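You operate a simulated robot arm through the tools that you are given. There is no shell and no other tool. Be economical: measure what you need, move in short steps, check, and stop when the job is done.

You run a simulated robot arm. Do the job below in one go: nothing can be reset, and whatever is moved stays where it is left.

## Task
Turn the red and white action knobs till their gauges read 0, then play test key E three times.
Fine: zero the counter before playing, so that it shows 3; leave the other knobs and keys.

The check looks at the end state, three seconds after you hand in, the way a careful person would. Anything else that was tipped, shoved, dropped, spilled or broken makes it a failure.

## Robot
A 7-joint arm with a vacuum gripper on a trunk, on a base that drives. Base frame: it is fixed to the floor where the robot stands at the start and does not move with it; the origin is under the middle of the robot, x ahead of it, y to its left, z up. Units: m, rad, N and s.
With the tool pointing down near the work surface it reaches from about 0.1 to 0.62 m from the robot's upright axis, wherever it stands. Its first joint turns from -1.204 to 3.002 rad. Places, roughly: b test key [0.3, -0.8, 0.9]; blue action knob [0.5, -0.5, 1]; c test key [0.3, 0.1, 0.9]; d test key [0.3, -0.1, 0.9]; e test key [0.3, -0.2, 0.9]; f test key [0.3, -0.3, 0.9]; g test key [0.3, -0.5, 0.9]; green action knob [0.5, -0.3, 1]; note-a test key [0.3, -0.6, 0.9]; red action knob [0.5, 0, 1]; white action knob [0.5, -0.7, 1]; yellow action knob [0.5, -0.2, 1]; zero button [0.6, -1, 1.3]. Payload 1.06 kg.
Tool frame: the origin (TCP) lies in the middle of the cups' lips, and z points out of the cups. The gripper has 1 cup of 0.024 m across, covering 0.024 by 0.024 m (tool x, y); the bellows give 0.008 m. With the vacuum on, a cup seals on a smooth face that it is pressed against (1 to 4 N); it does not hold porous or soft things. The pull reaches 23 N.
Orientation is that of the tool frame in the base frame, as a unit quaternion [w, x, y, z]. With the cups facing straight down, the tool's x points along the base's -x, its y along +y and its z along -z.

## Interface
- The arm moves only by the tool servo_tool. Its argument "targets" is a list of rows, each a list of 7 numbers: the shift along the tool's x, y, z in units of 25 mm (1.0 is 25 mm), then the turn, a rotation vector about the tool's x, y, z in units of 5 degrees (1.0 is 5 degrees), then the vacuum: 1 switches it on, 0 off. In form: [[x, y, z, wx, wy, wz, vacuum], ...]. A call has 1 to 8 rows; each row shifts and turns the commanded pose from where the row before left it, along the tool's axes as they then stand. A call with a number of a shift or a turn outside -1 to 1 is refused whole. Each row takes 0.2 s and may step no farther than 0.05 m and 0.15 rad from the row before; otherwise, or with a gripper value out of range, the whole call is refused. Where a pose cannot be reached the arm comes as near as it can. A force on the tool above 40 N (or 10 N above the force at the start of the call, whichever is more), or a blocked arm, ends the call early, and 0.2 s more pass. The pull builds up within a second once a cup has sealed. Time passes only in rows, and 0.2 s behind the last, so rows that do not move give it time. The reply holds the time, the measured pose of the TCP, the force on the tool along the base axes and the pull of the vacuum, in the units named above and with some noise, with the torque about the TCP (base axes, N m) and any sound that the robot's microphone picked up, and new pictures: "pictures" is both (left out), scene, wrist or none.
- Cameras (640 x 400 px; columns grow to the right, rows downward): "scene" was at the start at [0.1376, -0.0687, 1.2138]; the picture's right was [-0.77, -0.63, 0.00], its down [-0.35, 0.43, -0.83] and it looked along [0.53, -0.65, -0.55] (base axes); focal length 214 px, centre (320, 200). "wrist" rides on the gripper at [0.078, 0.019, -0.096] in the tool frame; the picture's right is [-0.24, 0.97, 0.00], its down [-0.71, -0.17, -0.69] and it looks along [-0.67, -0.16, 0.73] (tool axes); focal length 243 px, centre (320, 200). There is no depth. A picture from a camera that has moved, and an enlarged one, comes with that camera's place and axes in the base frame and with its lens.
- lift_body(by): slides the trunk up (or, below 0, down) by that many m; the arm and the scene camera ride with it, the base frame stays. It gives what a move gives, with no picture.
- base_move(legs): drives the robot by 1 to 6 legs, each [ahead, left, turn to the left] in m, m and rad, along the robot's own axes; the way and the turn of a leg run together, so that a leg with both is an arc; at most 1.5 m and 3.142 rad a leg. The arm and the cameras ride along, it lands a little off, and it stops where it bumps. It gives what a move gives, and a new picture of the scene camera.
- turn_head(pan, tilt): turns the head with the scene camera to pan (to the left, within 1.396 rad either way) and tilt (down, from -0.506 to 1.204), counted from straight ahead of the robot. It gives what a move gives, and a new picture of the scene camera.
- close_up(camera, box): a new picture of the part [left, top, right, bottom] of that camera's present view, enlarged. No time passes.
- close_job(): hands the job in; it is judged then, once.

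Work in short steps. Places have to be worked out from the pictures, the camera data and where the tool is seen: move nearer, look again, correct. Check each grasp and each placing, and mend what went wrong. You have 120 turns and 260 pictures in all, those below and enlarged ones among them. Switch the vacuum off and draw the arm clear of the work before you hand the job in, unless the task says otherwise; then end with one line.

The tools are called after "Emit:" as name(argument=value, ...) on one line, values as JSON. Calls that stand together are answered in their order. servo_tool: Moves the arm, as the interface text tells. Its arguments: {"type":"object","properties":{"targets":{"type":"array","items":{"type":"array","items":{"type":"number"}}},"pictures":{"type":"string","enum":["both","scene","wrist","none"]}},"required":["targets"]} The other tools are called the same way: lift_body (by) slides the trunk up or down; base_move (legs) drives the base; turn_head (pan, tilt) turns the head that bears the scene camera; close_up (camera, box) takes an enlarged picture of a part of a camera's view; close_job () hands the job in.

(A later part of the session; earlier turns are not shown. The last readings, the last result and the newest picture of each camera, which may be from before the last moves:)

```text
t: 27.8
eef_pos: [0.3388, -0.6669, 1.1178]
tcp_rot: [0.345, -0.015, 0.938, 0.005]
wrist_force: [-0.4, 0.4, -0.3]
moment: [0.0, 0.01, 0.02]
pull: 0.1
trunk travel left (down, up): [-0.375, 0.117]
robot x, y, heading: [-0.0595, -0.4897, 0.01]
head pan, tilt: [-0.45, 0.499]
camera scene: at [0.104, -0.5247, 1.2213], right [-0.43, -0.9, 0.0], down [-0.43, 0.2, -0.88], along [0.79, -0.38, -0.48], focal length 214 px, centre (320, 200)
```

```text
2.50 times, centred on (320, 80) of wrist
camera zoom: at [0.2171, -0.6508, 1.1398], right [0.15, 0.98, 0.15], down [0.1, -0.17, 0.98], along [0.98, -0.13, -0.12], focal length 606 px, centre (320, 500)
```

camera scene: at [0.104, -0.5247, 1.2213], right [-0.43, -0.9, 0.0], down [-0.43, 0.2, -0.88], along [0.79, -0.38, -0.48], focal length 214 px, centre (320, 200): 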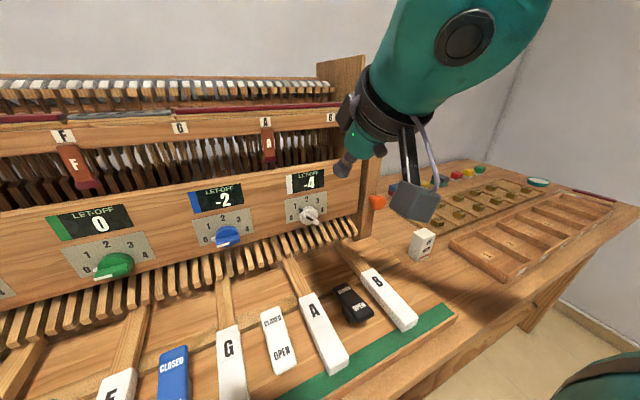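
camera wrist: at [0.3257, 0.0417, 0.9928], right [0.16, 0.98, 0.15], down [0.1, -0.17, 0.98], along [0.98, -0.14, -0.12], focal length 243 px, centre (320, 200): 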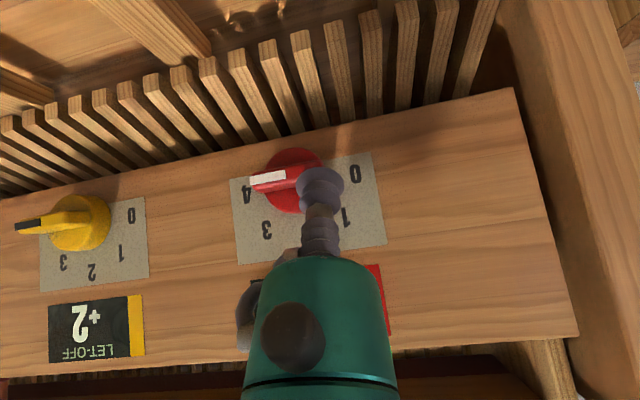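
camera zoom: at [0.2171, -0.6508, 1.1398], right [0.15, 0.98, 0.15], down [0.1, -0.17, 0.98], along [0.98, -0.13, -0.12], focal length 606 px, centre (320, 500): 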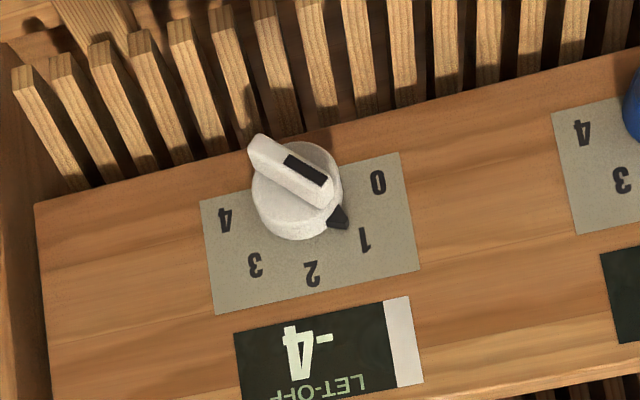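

White at stop 1 reads -4, so stop 3 should read 0. Knob centre ≈ (0.46, -0.670, 0.972). Approach with the cup to the left of the pointer end.

Emit:
servo_tool(targets=[[0, 0.68, 0, 0, 0, 0, 0], [0, 0.68, 0, 0, 0, 0, 0], [0, 0, 1, 0, 0, 0, 0], [0, 0, 1, 0, 0, 0, 0], [0, 0, 1, 0, 0, 0, 0], [0, 0, 1, 0, 0, 0, 0], [0, 0, 1, 0, 0, 0, 0], [0, 0, 0.8, 0, 0, 0, 0]], pictures="none")

Emit:
close_up(camera="wrist", box=[160, 60, 420, 280])

```text
t: 29.6
eef_pos: [0.4322, -0.6276, 1.0076]
tcp_rot: [0.346, -0.017, 0.938, 0.005]
wrist_force: [-0.9, 1.2, 1.7]
moment: [0.03, 0.0, -0.01]
pull: 0.0
trunk travel left (down, up): [-0.375, 0.117]
robot x, y, heading: [-0.0596, -0.4879, 0.007]
head pan, tilt: [-0.45, 0.499]
```

```text
1.82 times, centred on (290, 170) of wrist
camera zoom: at [0.31, -0.6129, 1.0295], right [0.15, 0.98, 0.15], down [0.1, -0.17, 0.98], along [0.98, -0.13, -0.12], focal length 441 px, centre (374, 254)
```

zoom: 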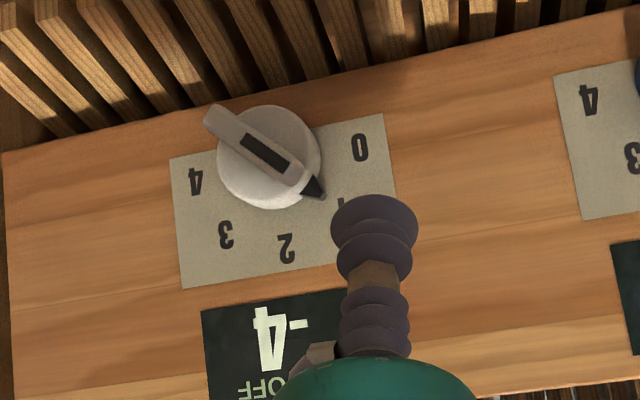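

Knob centre refined to (0.46, -0.666, 0.968). Move in to depth and push right to the first step.

Emit:
servo_tool(targets=[[0, -0.05, 0.75, 0, 0, 0, 0], [0, -0.05, 0.75, 0, 0, 0, 0], [0, -0.3, 0, 0, 0, 0, 0], [0, -0.3, 0, 0, 0, 0, 0], [-0.05, -0.25, -0.05, 0, 0, 0, 0], [-0.05, -0.22, -0.05, 0, 0, 0, 0]], pictures="none")

Emit:
close_up(camera="wrist", box=[160, 60, 420, 280])

```text
t: 31.0
eef_pos: [0.4559, -0.6586, 0.9838]
tcp_rot: [0.345, -0.016, 0.938, 0.005]
wrist_force: [-0.6, 0.1, 0.0]
moment: [0.0, 0.0, -0.03]
pull: 0.1
trunk travel left (down, up): [-0.375, 0.117]
robot x, y, heading: [-0.0606, -0.4825, 0.009]
head pan, tilt: [-0.45, 0.499]
```

```text
1.82 times, centred on (290, 170) of wrist
camera zoom: at [0.3351, -0.6431, 1.005], right [0.15, 0.98, 0.15], down [0.1, -0.17, 0.98], along [0.98, -0.13, -0.12], focal length 441 px, centre (374, 254)
```

zoom: 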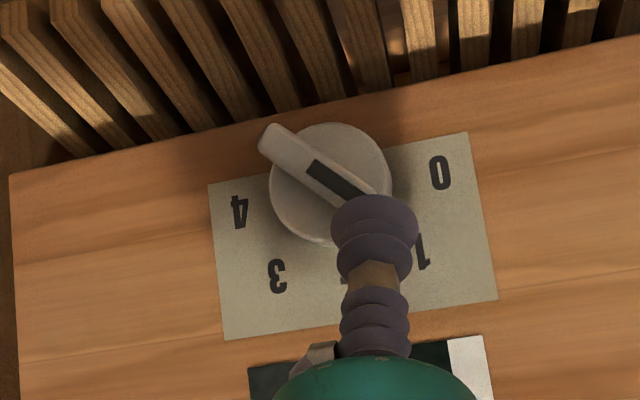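

It slid past in front. Back left, go deeper (x+4 mm, z−7 mm), push again.

Emit:
servo_tool(targets=[[0, 0.5, 0, 0, 0, 0, 0], [0, 0.6, 0, 0, 0, 0, 0], [0.06, 0, 0.34, 0, 0, 0, 0], [0, -0.3, 0, 0, 0, 0, 0], [0, -0.3, 0, 0, 0, 0, 0], [0, -0.3, 0, 0, 0, 0, 0], [-0.05, -0.22, -0.05, 0, 0, 0, 0]], pictures="none")

Emit:
close_up(camera="wrist", box=[160, 60, 420, 280])

```text
t: 32.6
eef_pos: [0.4613, -0.6564, 0.9782]
tcp_rot: [0.345, -0.017, 0.938, 0.006]
wrist_force: [0.7, 2.3, 3.9]
moment: [-0.05, 0.05, 0.04]
pull: 0.0
trunk travel left (down, up): [-0.375, 0.117]
robot x, y, heading: [-0.0626, -0.4856, 0.01]
head pan, tilt: [-0.45, 0.499]
```

```text
1.82 times, centred on (290, 170) of wrist
camera zoom: at [0.3398, -0.6422, 0.9986], right [0.15, 0.98, 0.15], down [0.1, -0.17, 0.98], along [0.98, -0.13, -0.12], focal length 441 px, centre (374, 254)
```

zoom: 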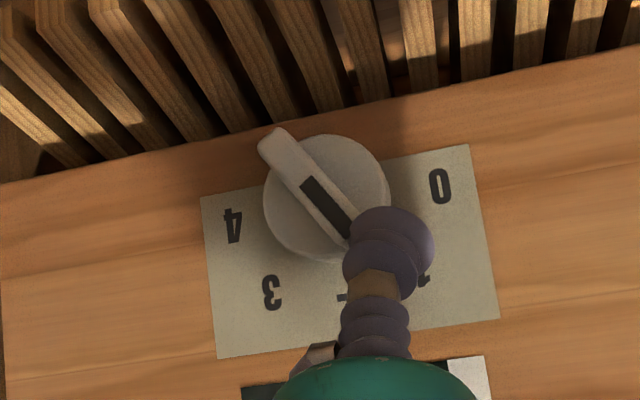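

Engaged now and turning. Push 12 mm farther right.

Emit:
servo_tool(targets=[[-0.05, -0.25, -0.05, 0, 0, 0, 0], [0, -0.25, 0, 0, 0, 0, 0]], pictures="none")

Emit:
close_up(camera="wrist", box=[160, 60, 420, 280])

```text
t: 33.2
eef_pos: [0.4619, -0.6704, 0.9775]
tcp_rot: [0.345, -0.015, 0.939, 0.005]
wrist_force: [0.4, 0.6, 0.4]
moment: [0.0, -0.01, -0.03]
pull: 0.1
trunk travel left (down, up): [-0.375, 0.117]
robot x, y, heading: [-0.056, -0.4855, 0.013]
head pan, tilt: [-0.45, 0.499]
```

```text
1.82 times, centred on (290, 170) of wrist
camera zoom: at [0.3401, -0.6557, 0.9997], right [0.15, 0.98, 0.15], down [0.1, -0.17, 0.98], along [0.98, -0.13, -0.12], focal length 441 px, centre (374, 254)
```

zoom: 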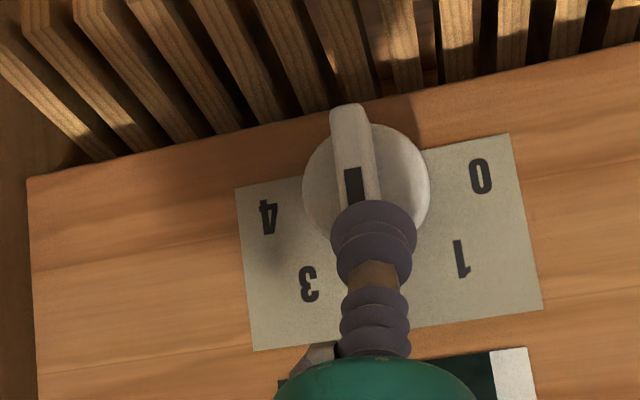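

At stop 2 now, cup on top of the bar end. I step left off it and push again toward stop 3.

Emit:
servo_tool(targets=[[0, 0.6, -0.3, 0, 0, 0, 0], [0, 0.6, 0, 0, 0, 0, 0], [0, 0, 0.38, 0, 0, 0, 0], [0, -0.3, 0, 0, 0, 0, 0], [0, -0.3, 0, 0, 0, 0, 0]], pictures="none")

Emit:
close_up(camera="wrist", box=[120, 60, 460, 280])

Emit:
close_up(camera="scene", box=[180, 150, 380, 260])

```text
t: 34.4
eef_pos: [0.4618, -0.6563, 0.9763]
tcp_rot: [0.344, -0.015, 0.939, 0.005]
wrist_force: [-0.8, -0.6, -0.7]
moment: [-0.01, 0.01, 0.0]
pull: 0.1
trunk travel left (down, up): [-0.375, 0.117]
robot x, y, heading: [-0.0603, -0.4889, 0.005]
head pan, tilt: [-0.45, 0.499]
```

```text
1.82 times, centred on (290, 170) of wrist
camera zoom: at [0.3405, -0.6402, 0.9981], right [0.15, 0.98, 0.15], down [0.1, -0.17, 0.98], along [0.98, -0.13, -0.12], focal length 441 px, centre (374, 254)
```

zoom: 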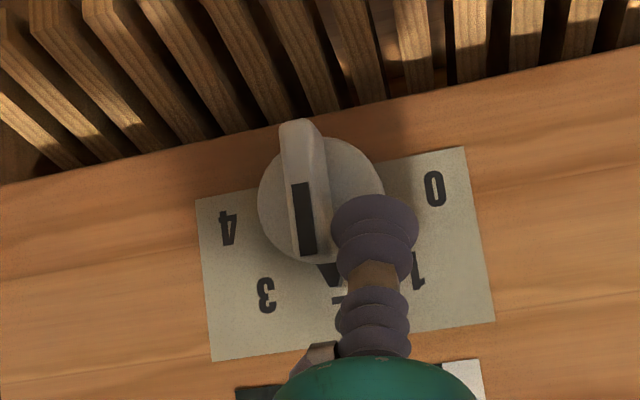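

```text
3.20 times, centred on (280, 205) of scene
camera zoom: at [0.1039, -0.5244, 1.2214], right [-0.43, -0.9, 0.0], down [-0.43, 0.2, -0.88], along [0.79, -0.38, -0.48], focal length 686 px, centre (448, 184)
```

zoom: 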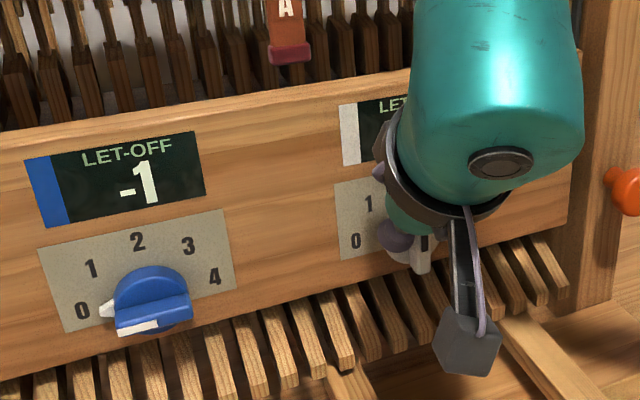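

Blue's gauge moved -2→-1, so white should be -2 now. Push right ~16 mm to go past the halfway.

Emit:
servo_tool(targets=[[-0.04, -0.22, 0.06, 0, 0, 0, 0], [0, -0.22, 0, 0, 0, 0, 0], [0, -0.22, 0, 0, 0, 0, 0]], pictures="none")

Emit:
close_up(camera="wrist", box=[120, 60, 460, 280])

```text
t: 35.2
eef_pos: [0.4646, -0.6718, 0.9763]
tcp_rot: [0.347, -0.015, 0.938, 0.005]
wrist_force: [-0.3, 0.1, 0.2]
moment: [0.0, -0.04, 0.0]
pull: 0.1
trunk travel left (down, up): [-0.375, 0.117]
robot x, y, heading: [-0.065, -0.4877, 0.01]
head pan, tilt: [-0.45, 0.499]
```

```text
1.82 times, centred on (290, 170) of wrist
camera zoom: at [0.3438, -0.6555, 0.9978], right [0.15, 0.98, 0.15], down [0.1, -0.17, 0.98], along [0.98, -0.13, -0.12], focal length 441 px, centre (374, 254)
```

zoom: 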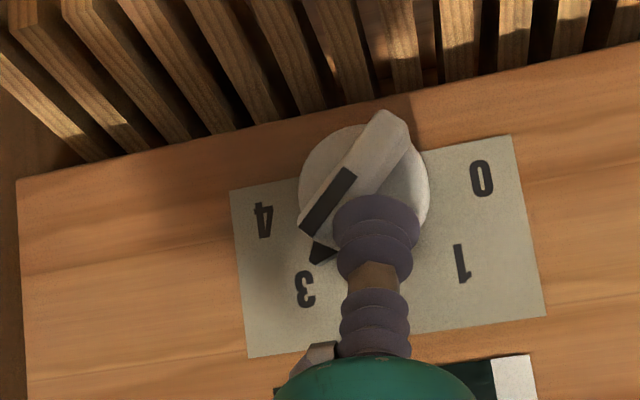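

Snapped to stop 3. Retract along the tool axis and read the gauges.

Emit:
servo_tool(targets=[[0, 0.2, -0.4, 0, 0, 0, 0], [0, 0, -1, 0, 0, 0, 0], [0, 0, -1, 0, 0, 0, 0], [0, 0, -1, 0, 0, 0, 0], [0, 0, -1, 0, 0, 0, 0], [0, 0, -1, 0, 0, 0, 0], [0, 0, -1, 0, 0, 0, 0], [0, 0, -1, 0, 0, 0, 0]], pictures="scene")

Emit:
close_up(camera="wrist", box=[200, 0, 440, 160])

Emit:
close_up(camera="scene", box=[40, 160, 360, 280])

```text
t: 37.0
eef_pos: [0.3465, -0.6687, 1.1164]
tcp_rot: [0.345, -0.016, 0.938, 0.005]
wrist_force: [0.2, -0.6, -0.3]
moment: [0.04, 0.0, -0.02]
pull: 0.0
trunk travel left (down, up): [-0.375, 0.117]
robot x, y, heading: [-0.0608, -0.4889, 0.006]
head pan, tilt: [-0.45, 0.499]
camera scene: at [0.1037, -0.5244, 1.2214], right [-0.43, -0.9, 0.0], down [-0.43, 0.2, -0.88], along [0.79, -0.38, -0.48], focal length 214 px, centre (320, 200)
```

scene: 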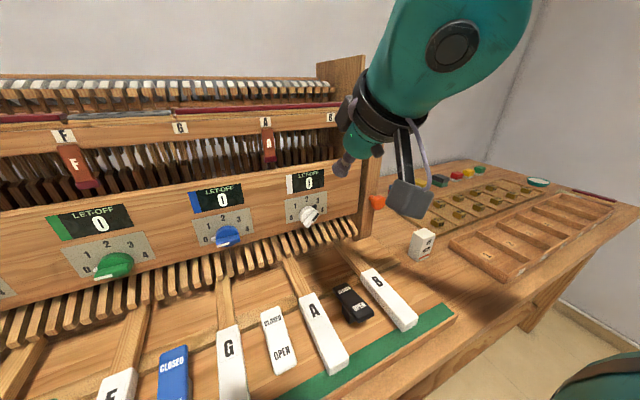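

```text
2.50 times, centred on (320, 80) of wrist
camera zoom: at [0.225, -0.6541, 1.1372], right [0.15, 0.98, 0.15], down [0.1, -0.17, 0.98], along [0.98, -0.13, -0.12], focal length 606 px, centre (320, 500)
```

zoom: 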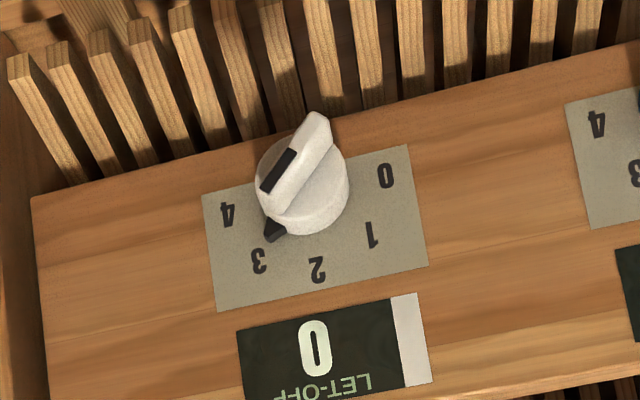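

```text
2.00 times, centred on (200, 220) of scene
camera zoom: at [0.1037, -0.5244, 1.2214], right [-0.43, -0.9, 0.0], down [-0.43, 0.2, -0.88], along [0.79, -0.38, -0.48], focal length 429 px, centre (560, 160)
```

zoom: 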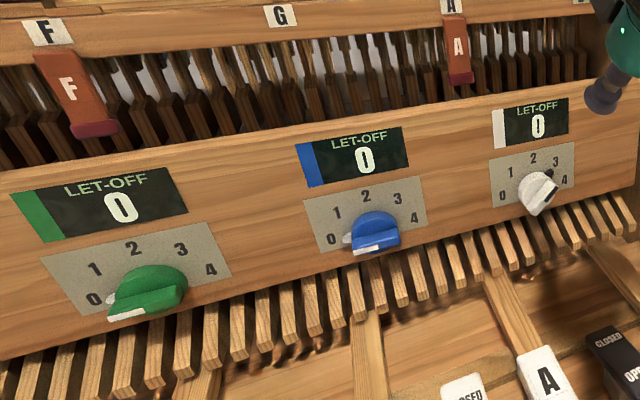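

White 0, blue 0, green 0. Now look toward the strikes counter for the zero button.

Emit:
turn_head(pan=-0.75, tilt=0.1)

Emit:
close_up(camera="scene", box=[220, 120, 420, 260])

```text
t: 37.9
eef_pos: [0.3481, -0.6707, 1.1159]
tcp_rot: [0.345, -0.016, 0.938, 0.006]
wrist_force: [0.1, 1.0, 0.3]
moment: [-0.01, 0.01, -0.03]
pull: 0.0
trunk travel left (down, up): [-0.375, 0.117]
robot x, y, heading: [-0.0581, -0.4877, 0.008]
head pan, tilt: [-0.75, 0.099]
camera scene: at [0.0896, -0.5477, 1.2583], right [-0.68, -0.74, 0.0], down [-0.07, 0.07, -0.99], along [0.73, -0.67, -0.1], focal length 214 px, centre (320, 200)
```

scene: 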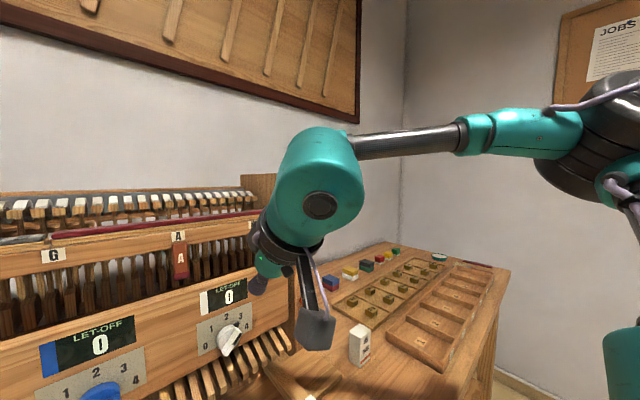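

```text
2.86 times, centred on (320, 190) of scene
camera zoom: at [0.0896, -0.5477, 1.2583], right [-0.68, -0.74, 0.0], down [-0.07, 0.07, -0.99], along [0.73, -0.67, -0.1], focal length 613 px, centre (320, 229)
```

zoom: 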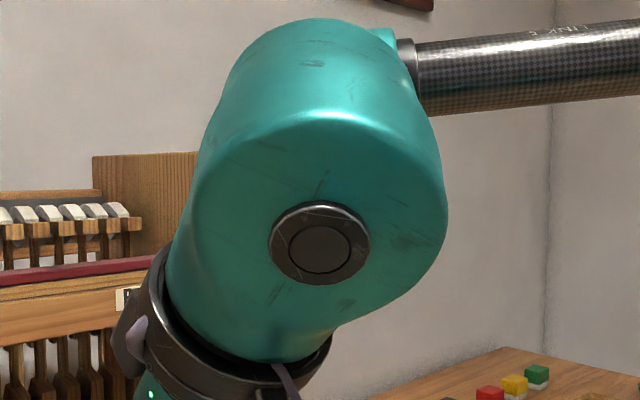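

The arm hides the counter. I drive right 0.27 m and look again.

Emit:
base_move(legs=[[-0.04, 0, 0], [0, -0.27, 0]])

Emit:
turn_head(pan=0.0, tilt=0.0)

Emit:
close_up(camera="wrist", box=[0, 0, 640, 400])

```text
t: 40.3
eef_pos: [0.3088, -0.9443, 1.1157]
tcp_rot: [0.345, -0.015, 0.938, 0.005]
wrist_force: [-0.8, -0.3, 0.5]
moment: [0.03, 0.01, 0.03]
pull: 0.0
trunk travel left (down, up): [-0.375, 0.117]
robot x, y, heading: [-0.096, -0.761, 0.005]
head pan, tilt: [-0.75, 0.099]
camera scene: at [0.0519, -0.8219, 1.2584], right [-0.68, -0.74, 0.0], down [-0.07, 0.07, -0.99], along [0.73, -0.67, -0.1], focal length 214 px, centre (320, 200)
```

scene: 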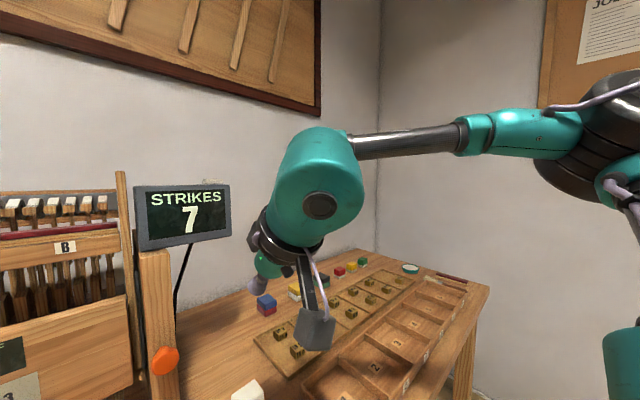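

```text
t: 41.4
eef_pos: [0.3109, -0.9435, 1.1167]
tcp_rot: [0.345, -0.015, 0.938, 0.004]
wrist_force: [-0.4, 0.5, -0.3]
moment: [0.04, -0.03, -0.01]
pull: 0.1
trunk travel left (down, up): [-0.375, 0.117]
robot x, y, heading: [-0.097, -0.7567, 0.007]
head pan, tilt: [0.0, 0.0]
camera scene: at [0.0741, -0.7585, 1.2675], right [0.01, -1.0, 0.0], down [0.0, 0.0, -1.0], along [1.0, 0.01, 0.0], focal length 214 px, centre (320, 200)
```

scene: 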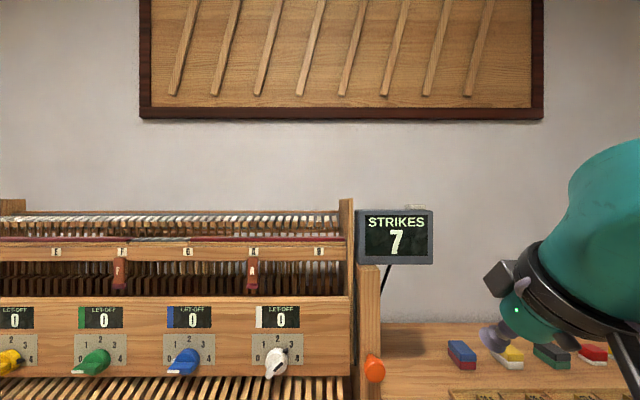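

```text
1.00 times, centred on (320, 200) of wrist
camera zoom: at [0.1878, -0.9279, 1.137], right [0.15, 0.98, 0.15], down [0.1, -0.17, 0.98], along [0.98, -0.13, -0.12], focal length 243 px, centre (320, 200)
```

zoom: 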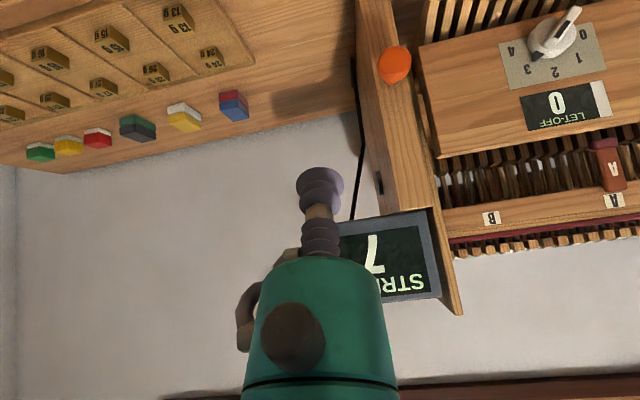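

Emit:
close_up(camera="scene", box=[340, 180, 460, 280])

Emit:
close_up(camera="scene", box=[330, 330, 420, 400])

```text
4.00 times, centred on (400, 230) of scene
camera zoom: at [0.0741, -0.7585, 1.2675], right [0.01, -1.0, 0.0], down [0.0, 0.0, -1.0], along [1.0, 0.01, 0.0], focal length 858 px, centre (0, 80)
```

zoom: 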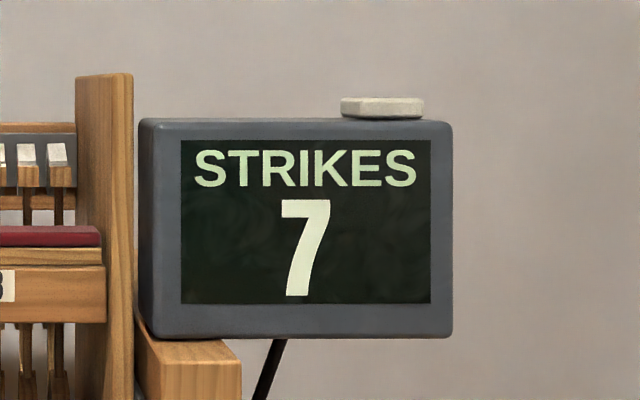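

```text
5.71 times, centred on (375, 365) of scene
camera zoom: at [0.0741, -0.7585, 1.2675], right [0.01, -1.0, 0.0], down [0.0, 0.0, -1.0], along [1.0, 0.01, 0.0], focal length 1226 px, centre (6, -743)
```

zoom: 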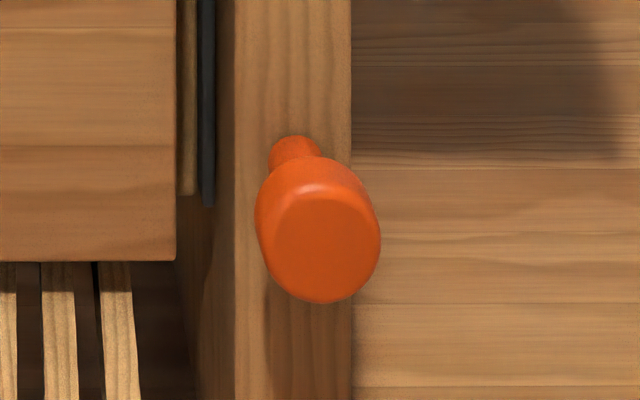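

The white slab on top of the counter (≈ (0.56, -0.966, 1.255)) is the zero button. I right the tool to point down, raise the trunk and look.

Emit:
servo_tool(targets=[[0, 0, 0, 0, 1, 0, 0], [0, 0, 0, 0, 1, 0, 0], [0, 0, 0, 0, 1, 0, 0], [0, 0, 0, 0, 1, 0, 0], [0, 0, 0, 0, 1, 0, 0], [0, 0, 0, 0, 1, 0, 0], [0, 0, 0, 0, 1, 0, 0], [0, 0, 0, 0, 1, 0, 0]], pictures="none")

Emit:
lift_body(by=0.11)

Emit:
servo_tool(targets=[[0, 0, -1, 0, 0, 0, 0], [0, 0, -1, 0, 0, 0, 0], [0, 0, -1, 0, 0, 0, 0], [0, 0, -1, 0, 0, 0, 0]], pictures="none")

Emit:
base_move(legs=[[0.11, 0, 0]])

```text
t: 43.2
eef_pos: [0.3087, -0.9438, 1.1159]
tcp_rot: [0.003, -0.016, 1.0, 0.0]
wrist_force: [0.3, 0.5, 0.3]
moment: [0.01, -0.02, 0.04]
pull: 0.2
trunk travel left (down, up): [-0.375, 0.117]
robot x, y, heading: [-0.0981, -0.7626, 0.009]
head pan, tilt: [0.0, 0.0]
```

```text
t: 44.6
eef_pos: [0.3101, -0.9434, 1.2249]
tcp_rot: [0.003, -0.015, 1.0, 0.0]
wrist_force: [1.0, 0.3, -0.4]
moment: [-0.02, 0.01, -0.01]
pull: 0.0
trunk travel left (down, up): [-0.485, 0.007]
robot x, y, heading: [-0.0975, -0.7575, 0.004]
head pan, tilt: [0.0, 0.0]
```

```text
t: 45.6
eef_pos: [0.3081, -0.9436, 1.3268]
tcp_rot: [0.004, -0.016, 1.0, -0.001]
wrist_force: [0.0, -0.7, 0.4]
moment: [-0.02, 0.05, 0.0]
pull: 0.0
trunk travel left (down, up): [-0.485, 0.007]
robot x, y, heading: [-0.0974, -0.756, 0.008]
head pan, tilt: [0.0, 0.0]
```

```text
t: 46.8
eef_pos: [0.4156, -0.9446, 1.3248]
tcp_rot: [0.003, -0.013, 1.0, 0.0]
wrist_force: [-0.3, 0.4, 0.6]
moment: [-0.01, 0.03, -0.01]
pull: 0.0
trunk travel left (down, up): [-0.485, 0.007]
robot x, y, heading: [0.0124, -0.7597, 0.003]
head pan, tilt: [0.0, 0.0]
camera scene: at [0.1088, -0.7588, 1.3915], right [0.0, -1.0, 0.0], down [0.0, 0.0, -1.0], along [1.0, 0.0, 0.0], focal length 214 px, centre (320, 200)
```

scene: 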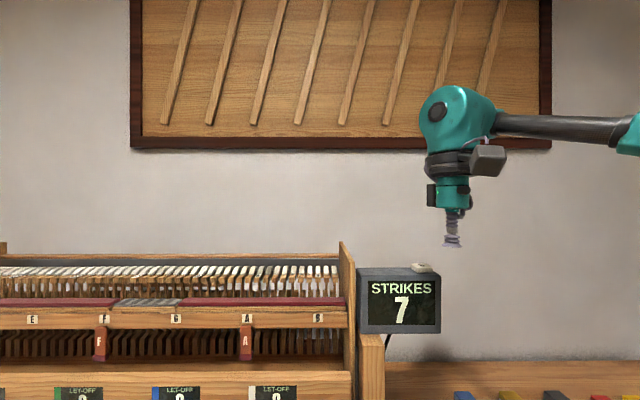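

Emit:
close_up(camera="scene", box=[340, 220, 480, 340])

Emit:
close_up(camera="wrist", box=[160, 80, 480, 280])

```text
3.33 times, centred on (410, 280) of scene
camera zoom: at [0.1088, -0.7588, 1.3915], right [0.0, -1.0, 0.0], down [0.0, 0.0, -1.0], along [1.0, 0.0, 0.0], focal length 715 px, centre (20, -67)
```

zoom: 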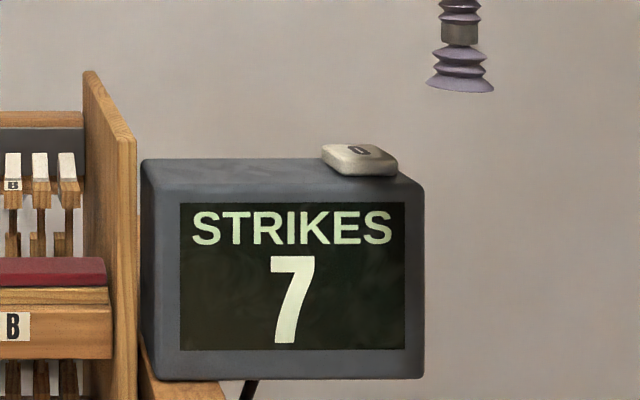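

```text
2.00 times, centred on (320, 180) of wrist
camera zoom: at [0.3362, -0.9275, 1.4202], right [0.21, 0.98, 0.0], down [0.71, -0.15, 0.69], along [0.68, -0.14, -0.72], focal length 485 px, centre (320, 240)
```

zoom: 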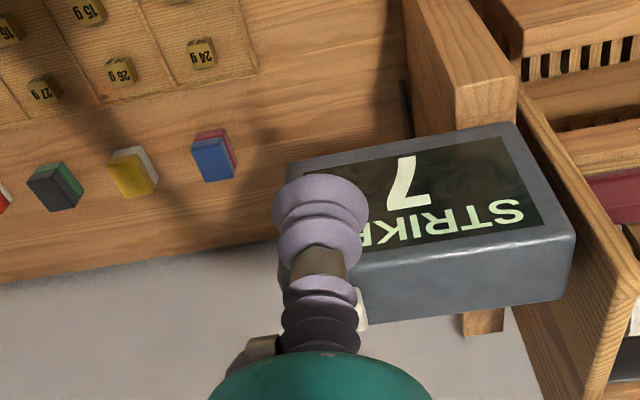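

The button top centre is ≈ (0.547, -0.966, 1.256). Move over it.

Emit:
servo_tool(targets=[[-0.877, -0.143, 0, 0, 0, 0, 0], [-0.877, -0.143, 0, 0, 0, 0, 0], [-0.877, -0.143, 0, 0, 0, 0, 0], [-0.877, -0.143, 0, 0, 0, 0, 0], [-0.877, -0.143, 0, 0, 0, 0, 0], [-0.877, -0.143, 0, 0, 0, 0, 0]], pictures="none")

Emit:
close_up(camera="scene", box=[340, 180, 480, 300])

Emit:
close_up(camera="wrist", box=[160, 80, 480, 280])

```text
t: 48.2
eef_pos: [0.4831, -0.9965, 1.2822]
tcp_rot: [0.004, -0.012, 1.0, -0.001]
wrist_force: [0.5, 0.2, -0.1]
moment: [-0.02, 0.0, -0.03]
pull: 0.0
out of reach, approached as far as the arm can: row 1, 2, 3, 4, 5, 6
trunk travel left (down, up): [-0.485, 0.007]
robot x, y, heading: [0.0099, -0.7602, 0.009]
head pan, tilt: [0.0, 0.0]
```

```text
3.33 times, centred on (410, 240) of scene
camera zoom: at [0.108, -0.759, 1.3916], right [0.0, -1.0, 0.0], down [0.0, 0.0, -1.0], along [1.0, 0.0, 0.0], focal length 715 px, centre (20, 67)
```

zoom: 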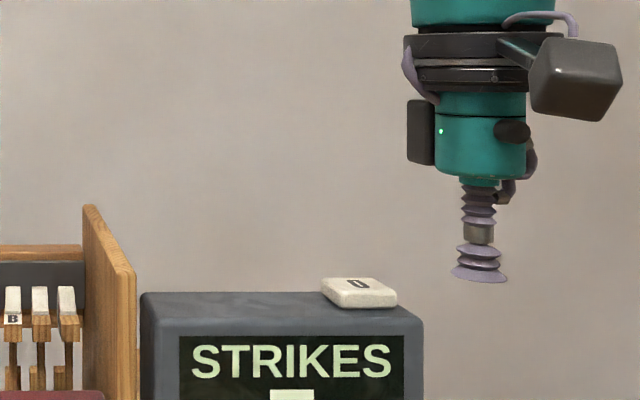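

```text
2.00 times, centred on (320, 180) of wrist
camera zoom: at [0.4043, -0.9797, 1.376], right [0.21, 0.98, 0.0], down [0.71, -0.15, 0.69], along [0.68, -0.14, -0.72], focal length 485 px, centre (320, 240)
```

zoom: 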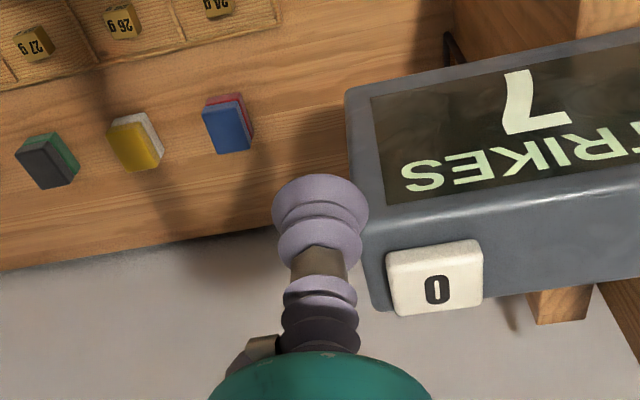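

The arm is out of reach here pointing down. I'll bring it back, tilt the tool forward 40° for extra reach, above the counter.

Emit:
servo_tool(targets=[[1, 0.3, 0, 0, 0, 0, 0], [1, 0.3, -0.2, 0, 0, 0, 0], [1, 0, -0.2, 0, 0, 0, 0], [1, 0, 0, 0, 0, 0, 0]], pictures="none")

Emit:
servo_tool(targets=[[0, 0, 0, 0, -1, 0, 0], [0, 0, 0, 0, -1, 0, 0], [0, 0, 0, 0, -1, 0, 0], [0, 0, 0, 0, -1, 0, 0], [0, 0, 0, 0, -1, 0, 0], [0, 0, 0, 0, -1, 0, 0], [0, 0, 0, 0, -1, 0, 0], [0, 0, 0, 0, -1, 0, 0]], pictures="scene")

```text
t: 49.2
eef_pos: [0.3826, -0.9859, 1.2947]
tcp_rot: [0.003, -0.014, 1.0, -0.001]
wrist_force: [-1.5, -0.2, -0.1]
moment: [0.01, 0.0, 0.04]
pull: 0.0
trunk travel left (down, up): [-0.485, 0.007]
robot x, y, heading: [0.0118, -0.7555, 0.001]
head pan, tilt: [0.0, 0.0]
```

```text
t: 51.0
eef_pos: [0.381, -0.9838, 1.2912]
tcp_rot: [0.346, -0.012, 0.938, 0.004]
wrist_force: [-0.1, -0.3, -0.2]
moment: [0.01, -0.02, 0.0]
pull: 0.0
trunk travel left (down, up): [-0.485, 0.007]
robot x, y, heading: [0.0098, -0.7614, 0.007]
head pan, tilt: [0.0, 0.0]
camera scene: at [0.1075, -0.7589, 1.3917], right [0.0, -1.0, 0.0], down [0.0, 0.0, -1.0], along [1.0, 0.0, 0.0], focal length 214 px, centre (320, 200)
```

scene: 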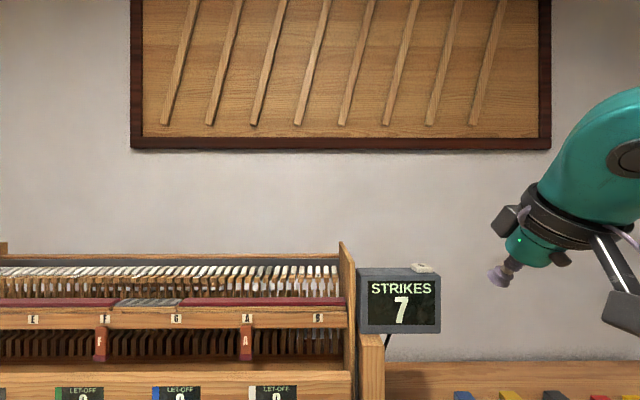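

Commanded pose is in sync. Move to above the button with the tilted tool.

Emit:
servo_tool(targets=[[-0.711, 0.103, 0.555, 0, 0, 0, 0], [-0.711, 0.103, 0.555, 0, 0, 0, 0], [-0.711, 0.103, 0.555, 0, 0, 0, 0], [-0.711, 0.103, 0.555, 0, 0, 0, 0], [-0.711, 0.103, 0.555, 0, 0, 0, 0], [-0.711, 0.103, 0.555, 0, 0, 0, 0], [-0.711, 0.103, 0.555, 0, 0, 0, 0]], pictures="none")

Emit:
close_up(camera="scene", box=[340, 200, 480, 320])

Emit:
close_up(camera="wrist", box=[160, 80, 480, 280])

```text
t: 52.6
eef_pos: [0.5402, -0.9614, 1.2969]
tcp_rot: [0.344, -0.012, 0.939, 0.003]
wrist_force: [-0.9, 0.0, 1.1]
moment: [0.02, -0.04, 0.0]
pull: 0.1
trunk travel left (down, up): [-0.485, 0.007]
robot x, y, heading: [0.0092, -0.7608, 0.004]
head pan, tilt: [0.0, 0.0]
```

```text
3.33 times, centred on (410, 260) of scene
camera zoom: at [0.1085, -0.7588, 1.3915], right [0.0, -1.0, 0.0], down [0.0, 0.0, -1.0], along [1.0, 0.0, 0.0], focal length 715 px, centre (20, 0)
```

zoom: 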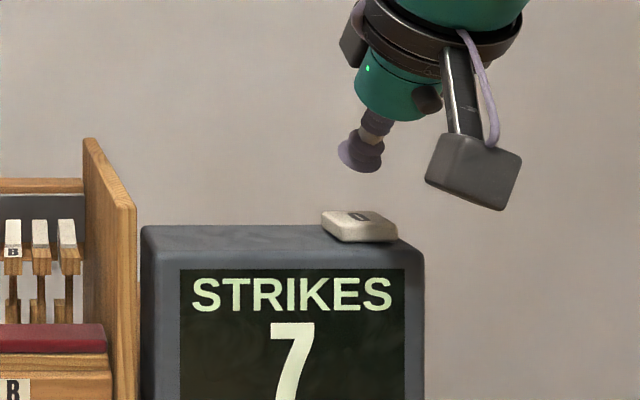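

```text
2.00 times, centred on (320, 180) of wrist
camera zoom: at [0.4185, -0.9453, 1.3184], right [0.15, 0.98, 0.15], down [0.1, -0.17, 0.98], along [0.98, -0.14, -0.12], focal length 485 px, centre (320, 240)
```

zoom: 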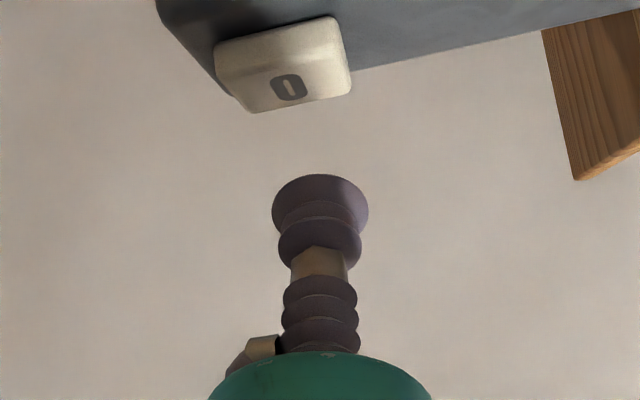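

Button centre confirmed at (0.548, -0.966). Descend to just above, then press gently.

Emit:
servo_tool(targets=[[0.19, -0.06, 0.33, 0, 0, 0, 0], [0.19, -0.06, 0.33, 0, 0, 0, 0], [0.19, -0.06, 0.33, 0, 0, 0, 0], [0.103, 0, 0.1225, 0, 0, 0, 0]], pictures="none")

Emit:
close_up(camera="scene", box=[340, 200, 480, 320])

```text
t: 53.6
eef_pos: [0.5442, -0.9667, 1.2663]
tcp_rot: [0.345, -0.013, 0.938, 0.004]
wrist_force: [-0.9, 0.1, -0.6]
moment: [0.0, -0.01, 0.01]
pull: 0.1
trunk travel left (down, up): [-0.485, 0.007]
robot x, y, heading: [0.0093, -0.7563, 0.002]
head pan, tilt: [0.0, 0.0]
```

```text
3.33 times, centred on (410, 260) of scene
camera zoom: at [0.1077, -0.7588, 1.3916], right [0.0, -1.0, 0.0], down [0.0, 0.0, -1.0], along [1.0, 0.0, 0.0], focal length 715 px, centre (20, 0)
```

zoom: 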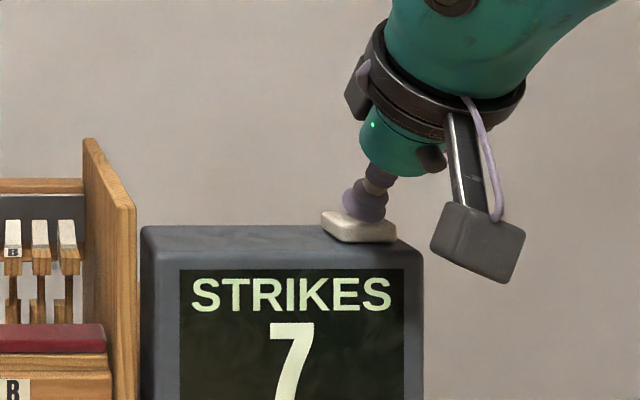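

Just touching. Press down 12 mm in small steps.

Emit:
servo_tool(targets=[[0.103, 0, 0.1225, 0, 0, 0, 0], [0.103, 0, 0.1225, 0, 0, 0, 0], [0.103, 0, 0.1225, 0, 0, 0, 0]], pictures="none")

Emit:
close_up(camera="scene", box=[340, 200, 480, 320])

```text
t: 54.4
eef_pos: [0.5439, -0.9642, 1.2553]
tcp_rot: [0.346, -0.014, 0.938, 0.004]
wrist_force: [-0.9, 0.1, 1.8]
moment: [0.03, 0.01, -0.04]
pull: 0.0
trunk travel left (down, up): [-0.485, 0.007]
robot x, y, heading: [0.0078, -0.7588, 0.001]
head pan, tilt: [0.0, 0.0]
heard: click
```

```text
3.33 times, centred on (410, 260) of scene
camera zoom: at [0.1072, -0.7588, 1.3917], right [0.0, -1.0, 0.0], down [0.0, 0.0, -1.0], along [1.0, 0.0, 0.0], focal length 715 px, centre (20, 0)
```

zoom: 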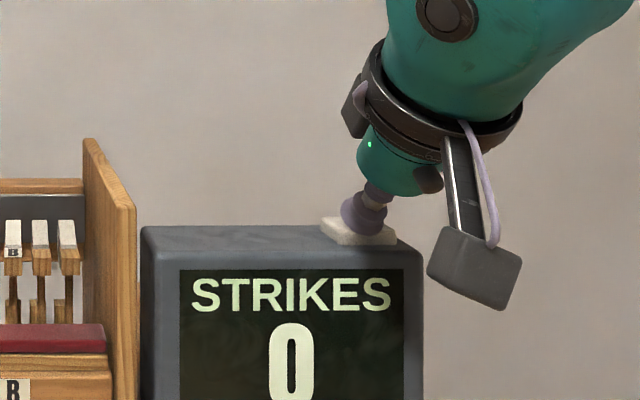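

Click heard, counter 0. Lift off and withdraw back from the counter.

Emit:
servo_tool(targets=[[-0.643, 0, -0.766, 0, 0, 0, 0], [-0.643, 0, -0.766, 0, 0, 0, 0], [0.766, 0, -0.643, 0, 0, 0, 0], [0.766, 0, -0.643, 0, 0, 0, 0], [0.766, 0, -0.643, 0, 0, 0, 0], [0.766, 0, -0.643, 0, 0, 0, 0], [0.766, 0, -0.643, 0, 0, 0, 0], [0.766, 0, -0.643, 0, 0, 0, 0]], pictures="none")

Emit:
servo_tool(targets=[[0, 0, 0, 0, 1, 0, 0], [0, 0, 0, 0, 1, 0, 0], [0, 0, 0, 0, 1, 0, 0], [0, 0, 0, 0, 1, 0, 0], [0, 0, 0, 0, 1, 0, 0], [0, 0, 0, 0, 1, 0, 0], [0, 0, 0, 0, 1, 0, 0], [0, 0, 0, 0, 1, 0, 0]], pictures="none")

Emit:
turn_head(pan=0.3, tilt=0.9)

```text
t: 56.2
eef_pos: [0.3913, -0.9691, 1.3048]
tcp_rot: [0.346, -0.013, 0.938, 0.004]
wrist_force: [0.2, -0.3, -0.1]
moment: [0.01, 0.01, 0.01]
pull: 0.1
trunk travel left (down, up): [-0.485, 0.007]
robot x, y, heading: [0.0081, -0.7581, 0.002]
head pan, tilt: [0.0, 0.0]
```

```text
t: 58.0
eef_pos: [0.3947, -0.9675, 1.3042]
tcp_rot: [0.003, -0.014, 1.0, -0.001]
wrist_force: [0.0, -0.2, 0.4]
moment: [-0.01, -0.01, -0.01]
pull: 0.1
trunk travel left (down, up): [-0.485, 0.007]
robot x, y, heading: [0.008, -0.7579, 0.0]
head pan, tilt: [0.0, 0.0]
```

```text
t: 59.2
eef_pos: [0.3947, -0.9686, 1.3034]
tcp_rot: [0.005, -0.013, 1.0, 0.0]
wrist_force: [-0.6, 0.1, 0.4]
moment: [-0.02, -0.02, 0.01]
pull: 0.0
trunk travel left (down, up): [-0.485, 0.007]
robot x, y, heading: [0.012, -0.7603, 0.003]
head pan, tilt: [0.3, 0.901]
camera scene: at [0.0899, -0.7366, 1.3117], right [0.3, -0.95, 0.0], down [-0.75, -0.23, -0.62], along [0.59, 0.19, -0.78], focal length 214 px, centre (320, 200)
```

scene: 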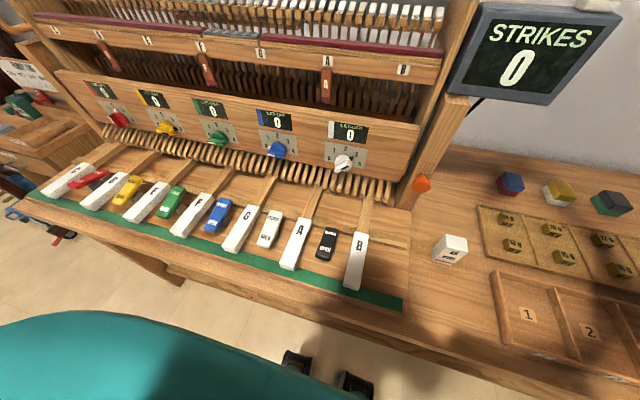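

Counter shows 0 and all gauges 0. Drive back left so key E (≈(0.26, -0.18, 0.91)) is below the arm's area; lower the trunk again.

Emit:
base_move(legs=[[-0.02, 0, 0], [0, 0.78, 0]])

Emit:
lift_body(by=-0.11)

Emit:
turn_head(pan=-0.6, tilt=0.9)

Emit:
close_up(camera="wrist", box=[0, 0, 640, 400])

```text
t: 63.9
eef_pos: [0.371, -0.1616, 1.3034]
tcp_rot: [0.005, -0.011, 1.0, -0.002]
wrist_force: [0.4, -0.4, 0.3]
moment: [0.0, 0.01, 0.03]
pull: 0.1
trunk travel left (down, up): [-0.485, 0.007]
robot x, y, heading: [-0.009, 0.0485, -0.006]
head pan, tilt: [0.3, 0.901]
camera scene: at [0.0671, 0.0717, 1.3116], right [0.29, -0.96, 0.0], down [-0.75, -0.23, -0.62], along [0.59, 0.18, -0.78], focal length 214 px, centre (320, 200)
```

scene: 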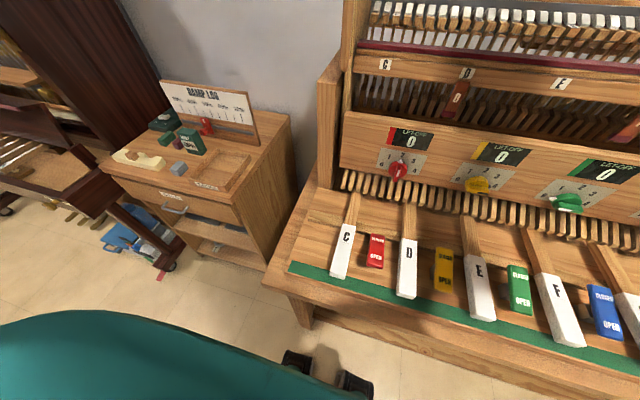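

```text
t: 65.3
eef_pos: [0.369, -0.1636, 1.1939]
tcp_rot: [0.005, -0.012, 1.0, -0.001]
wrist_force: [-0.6, 0.6, 0.3]
moment: [0.0, 0.03, 0.01]
pull: 0.0
trunk travel left (down, up): [-0.375, 0.117]
robot x, y, heading: [-0.0165, 0.0487, -0.0]
head pan, tilt: [0.3, 0.901]
```

```text
t: 66.5
eef_pos: [0.3705, -0.163, 1.1936]
tcp_rot: [0.004, -0.011, 1.0, -0.001]
wrist_force: [-1.0, 0.8, 0.5]
moment: [-0.03, 0.0, 0.0]
pull: 0.1
trunk travel left (down, up): [-0.375, 0.117]
robot x, y, heading: [-0.0112, 0.0465, -0.004]
head pan, tilt: [-0.6, 0.901]
camera scene: at [0.1313, 0.0064, 1.1875], right [-0.57, -0.82, 0.0], down [-0.65, 0.44, -0.62], along [0.51, -0.35, -0.78], focal length 214 px, centre (320, 200)
```

scene: 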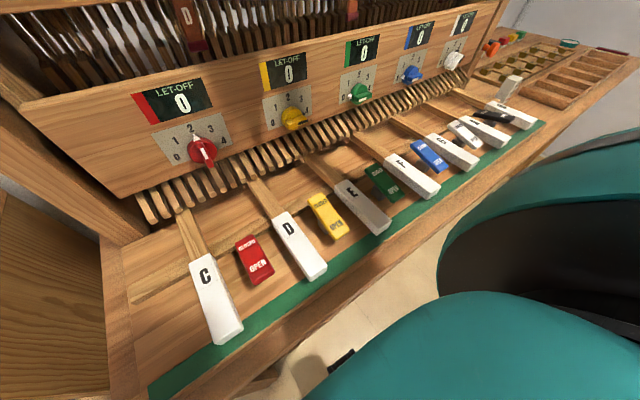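

```text
1.00 times, centred on (320, 200) of wrist
camera zoom: at [0.2917, -0.1448, 1.2881], right [0.21, 0.98, 0.0], down [0.71, -0.15, 0.69], along [0.68, -0.15, -0.72], focal length 243 px, centre (320, 200)
```

zoom: 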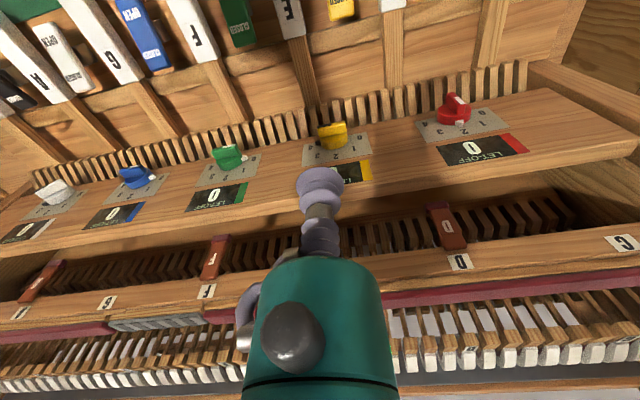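

All gauges read 0. Key E's pad spans x≈0.22–0.30 at y≈-0.17. Move the tool over it, stopping ~8 cm above.

Emit:
servo_tool(targets=[[0.6, -0.04, 0.6, 0, 0, 0, 0], [0.6, -0.04, 0.8, 0, 0, 0, 0], [0.6, -0.04, 0.8, 0, 0, 0, 0], [0.6, -0.04, 0.8, 0, 0, 0, 0], [0.6, -0.04, 0.8, 0, 0, 0, 0], [0.6, 0, 0.8, 0, 0, 0, 0], [0.6, 0, 0.8, 0, 0, 0, 0], [0.6, 0, 0.8, 0, 0, 0, 0]])

```text
t: 68.3
eef_pos: [0.25, -0.1701, 1.0374]
tcp_rot: [0.005, -0.011, 1.0, -0.001]
wrist_force: [0.3, -0.4, -0.5]
moment: [0.02, 0.0, 0.0]
pull: 0.0
trunk travel left (down, up): [-0.375, 0.117]
robot x, y, heading: [-0.0134, 0.0481, -0.001]
head pan, tilt: [-0.6, 0.901]
camera scene: at [0.1312, 0.0063, 1.1875], right [-0.57, -0.82, 0.0], down [-0.65, 0.44, -0.62], along [0.51, -0.35, -0.78], focal length 214 px, centre (320, 200)
camera wrist: at [0.1719, -0.153, 1.1321], right [0.21, 0.98, 0.0], down [0.71, -0.15, 0.69], along [0.68, -0.15, -0.72], focal length 243 px, centre (320, 200)
```

scene: 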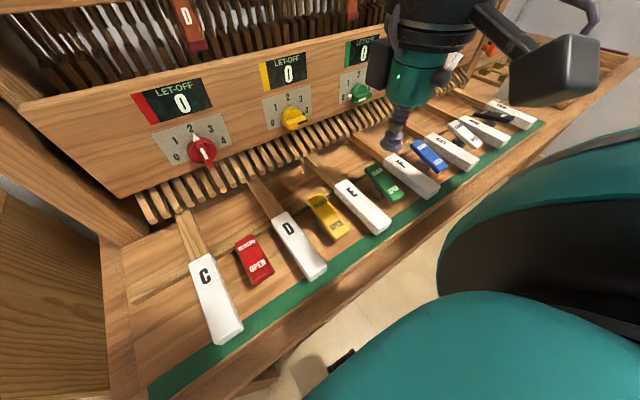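
wrist: 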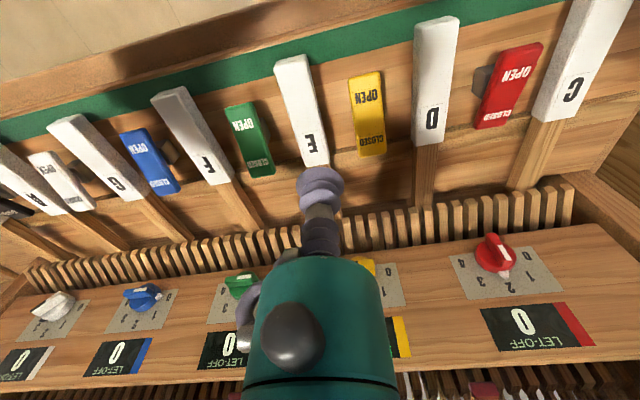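

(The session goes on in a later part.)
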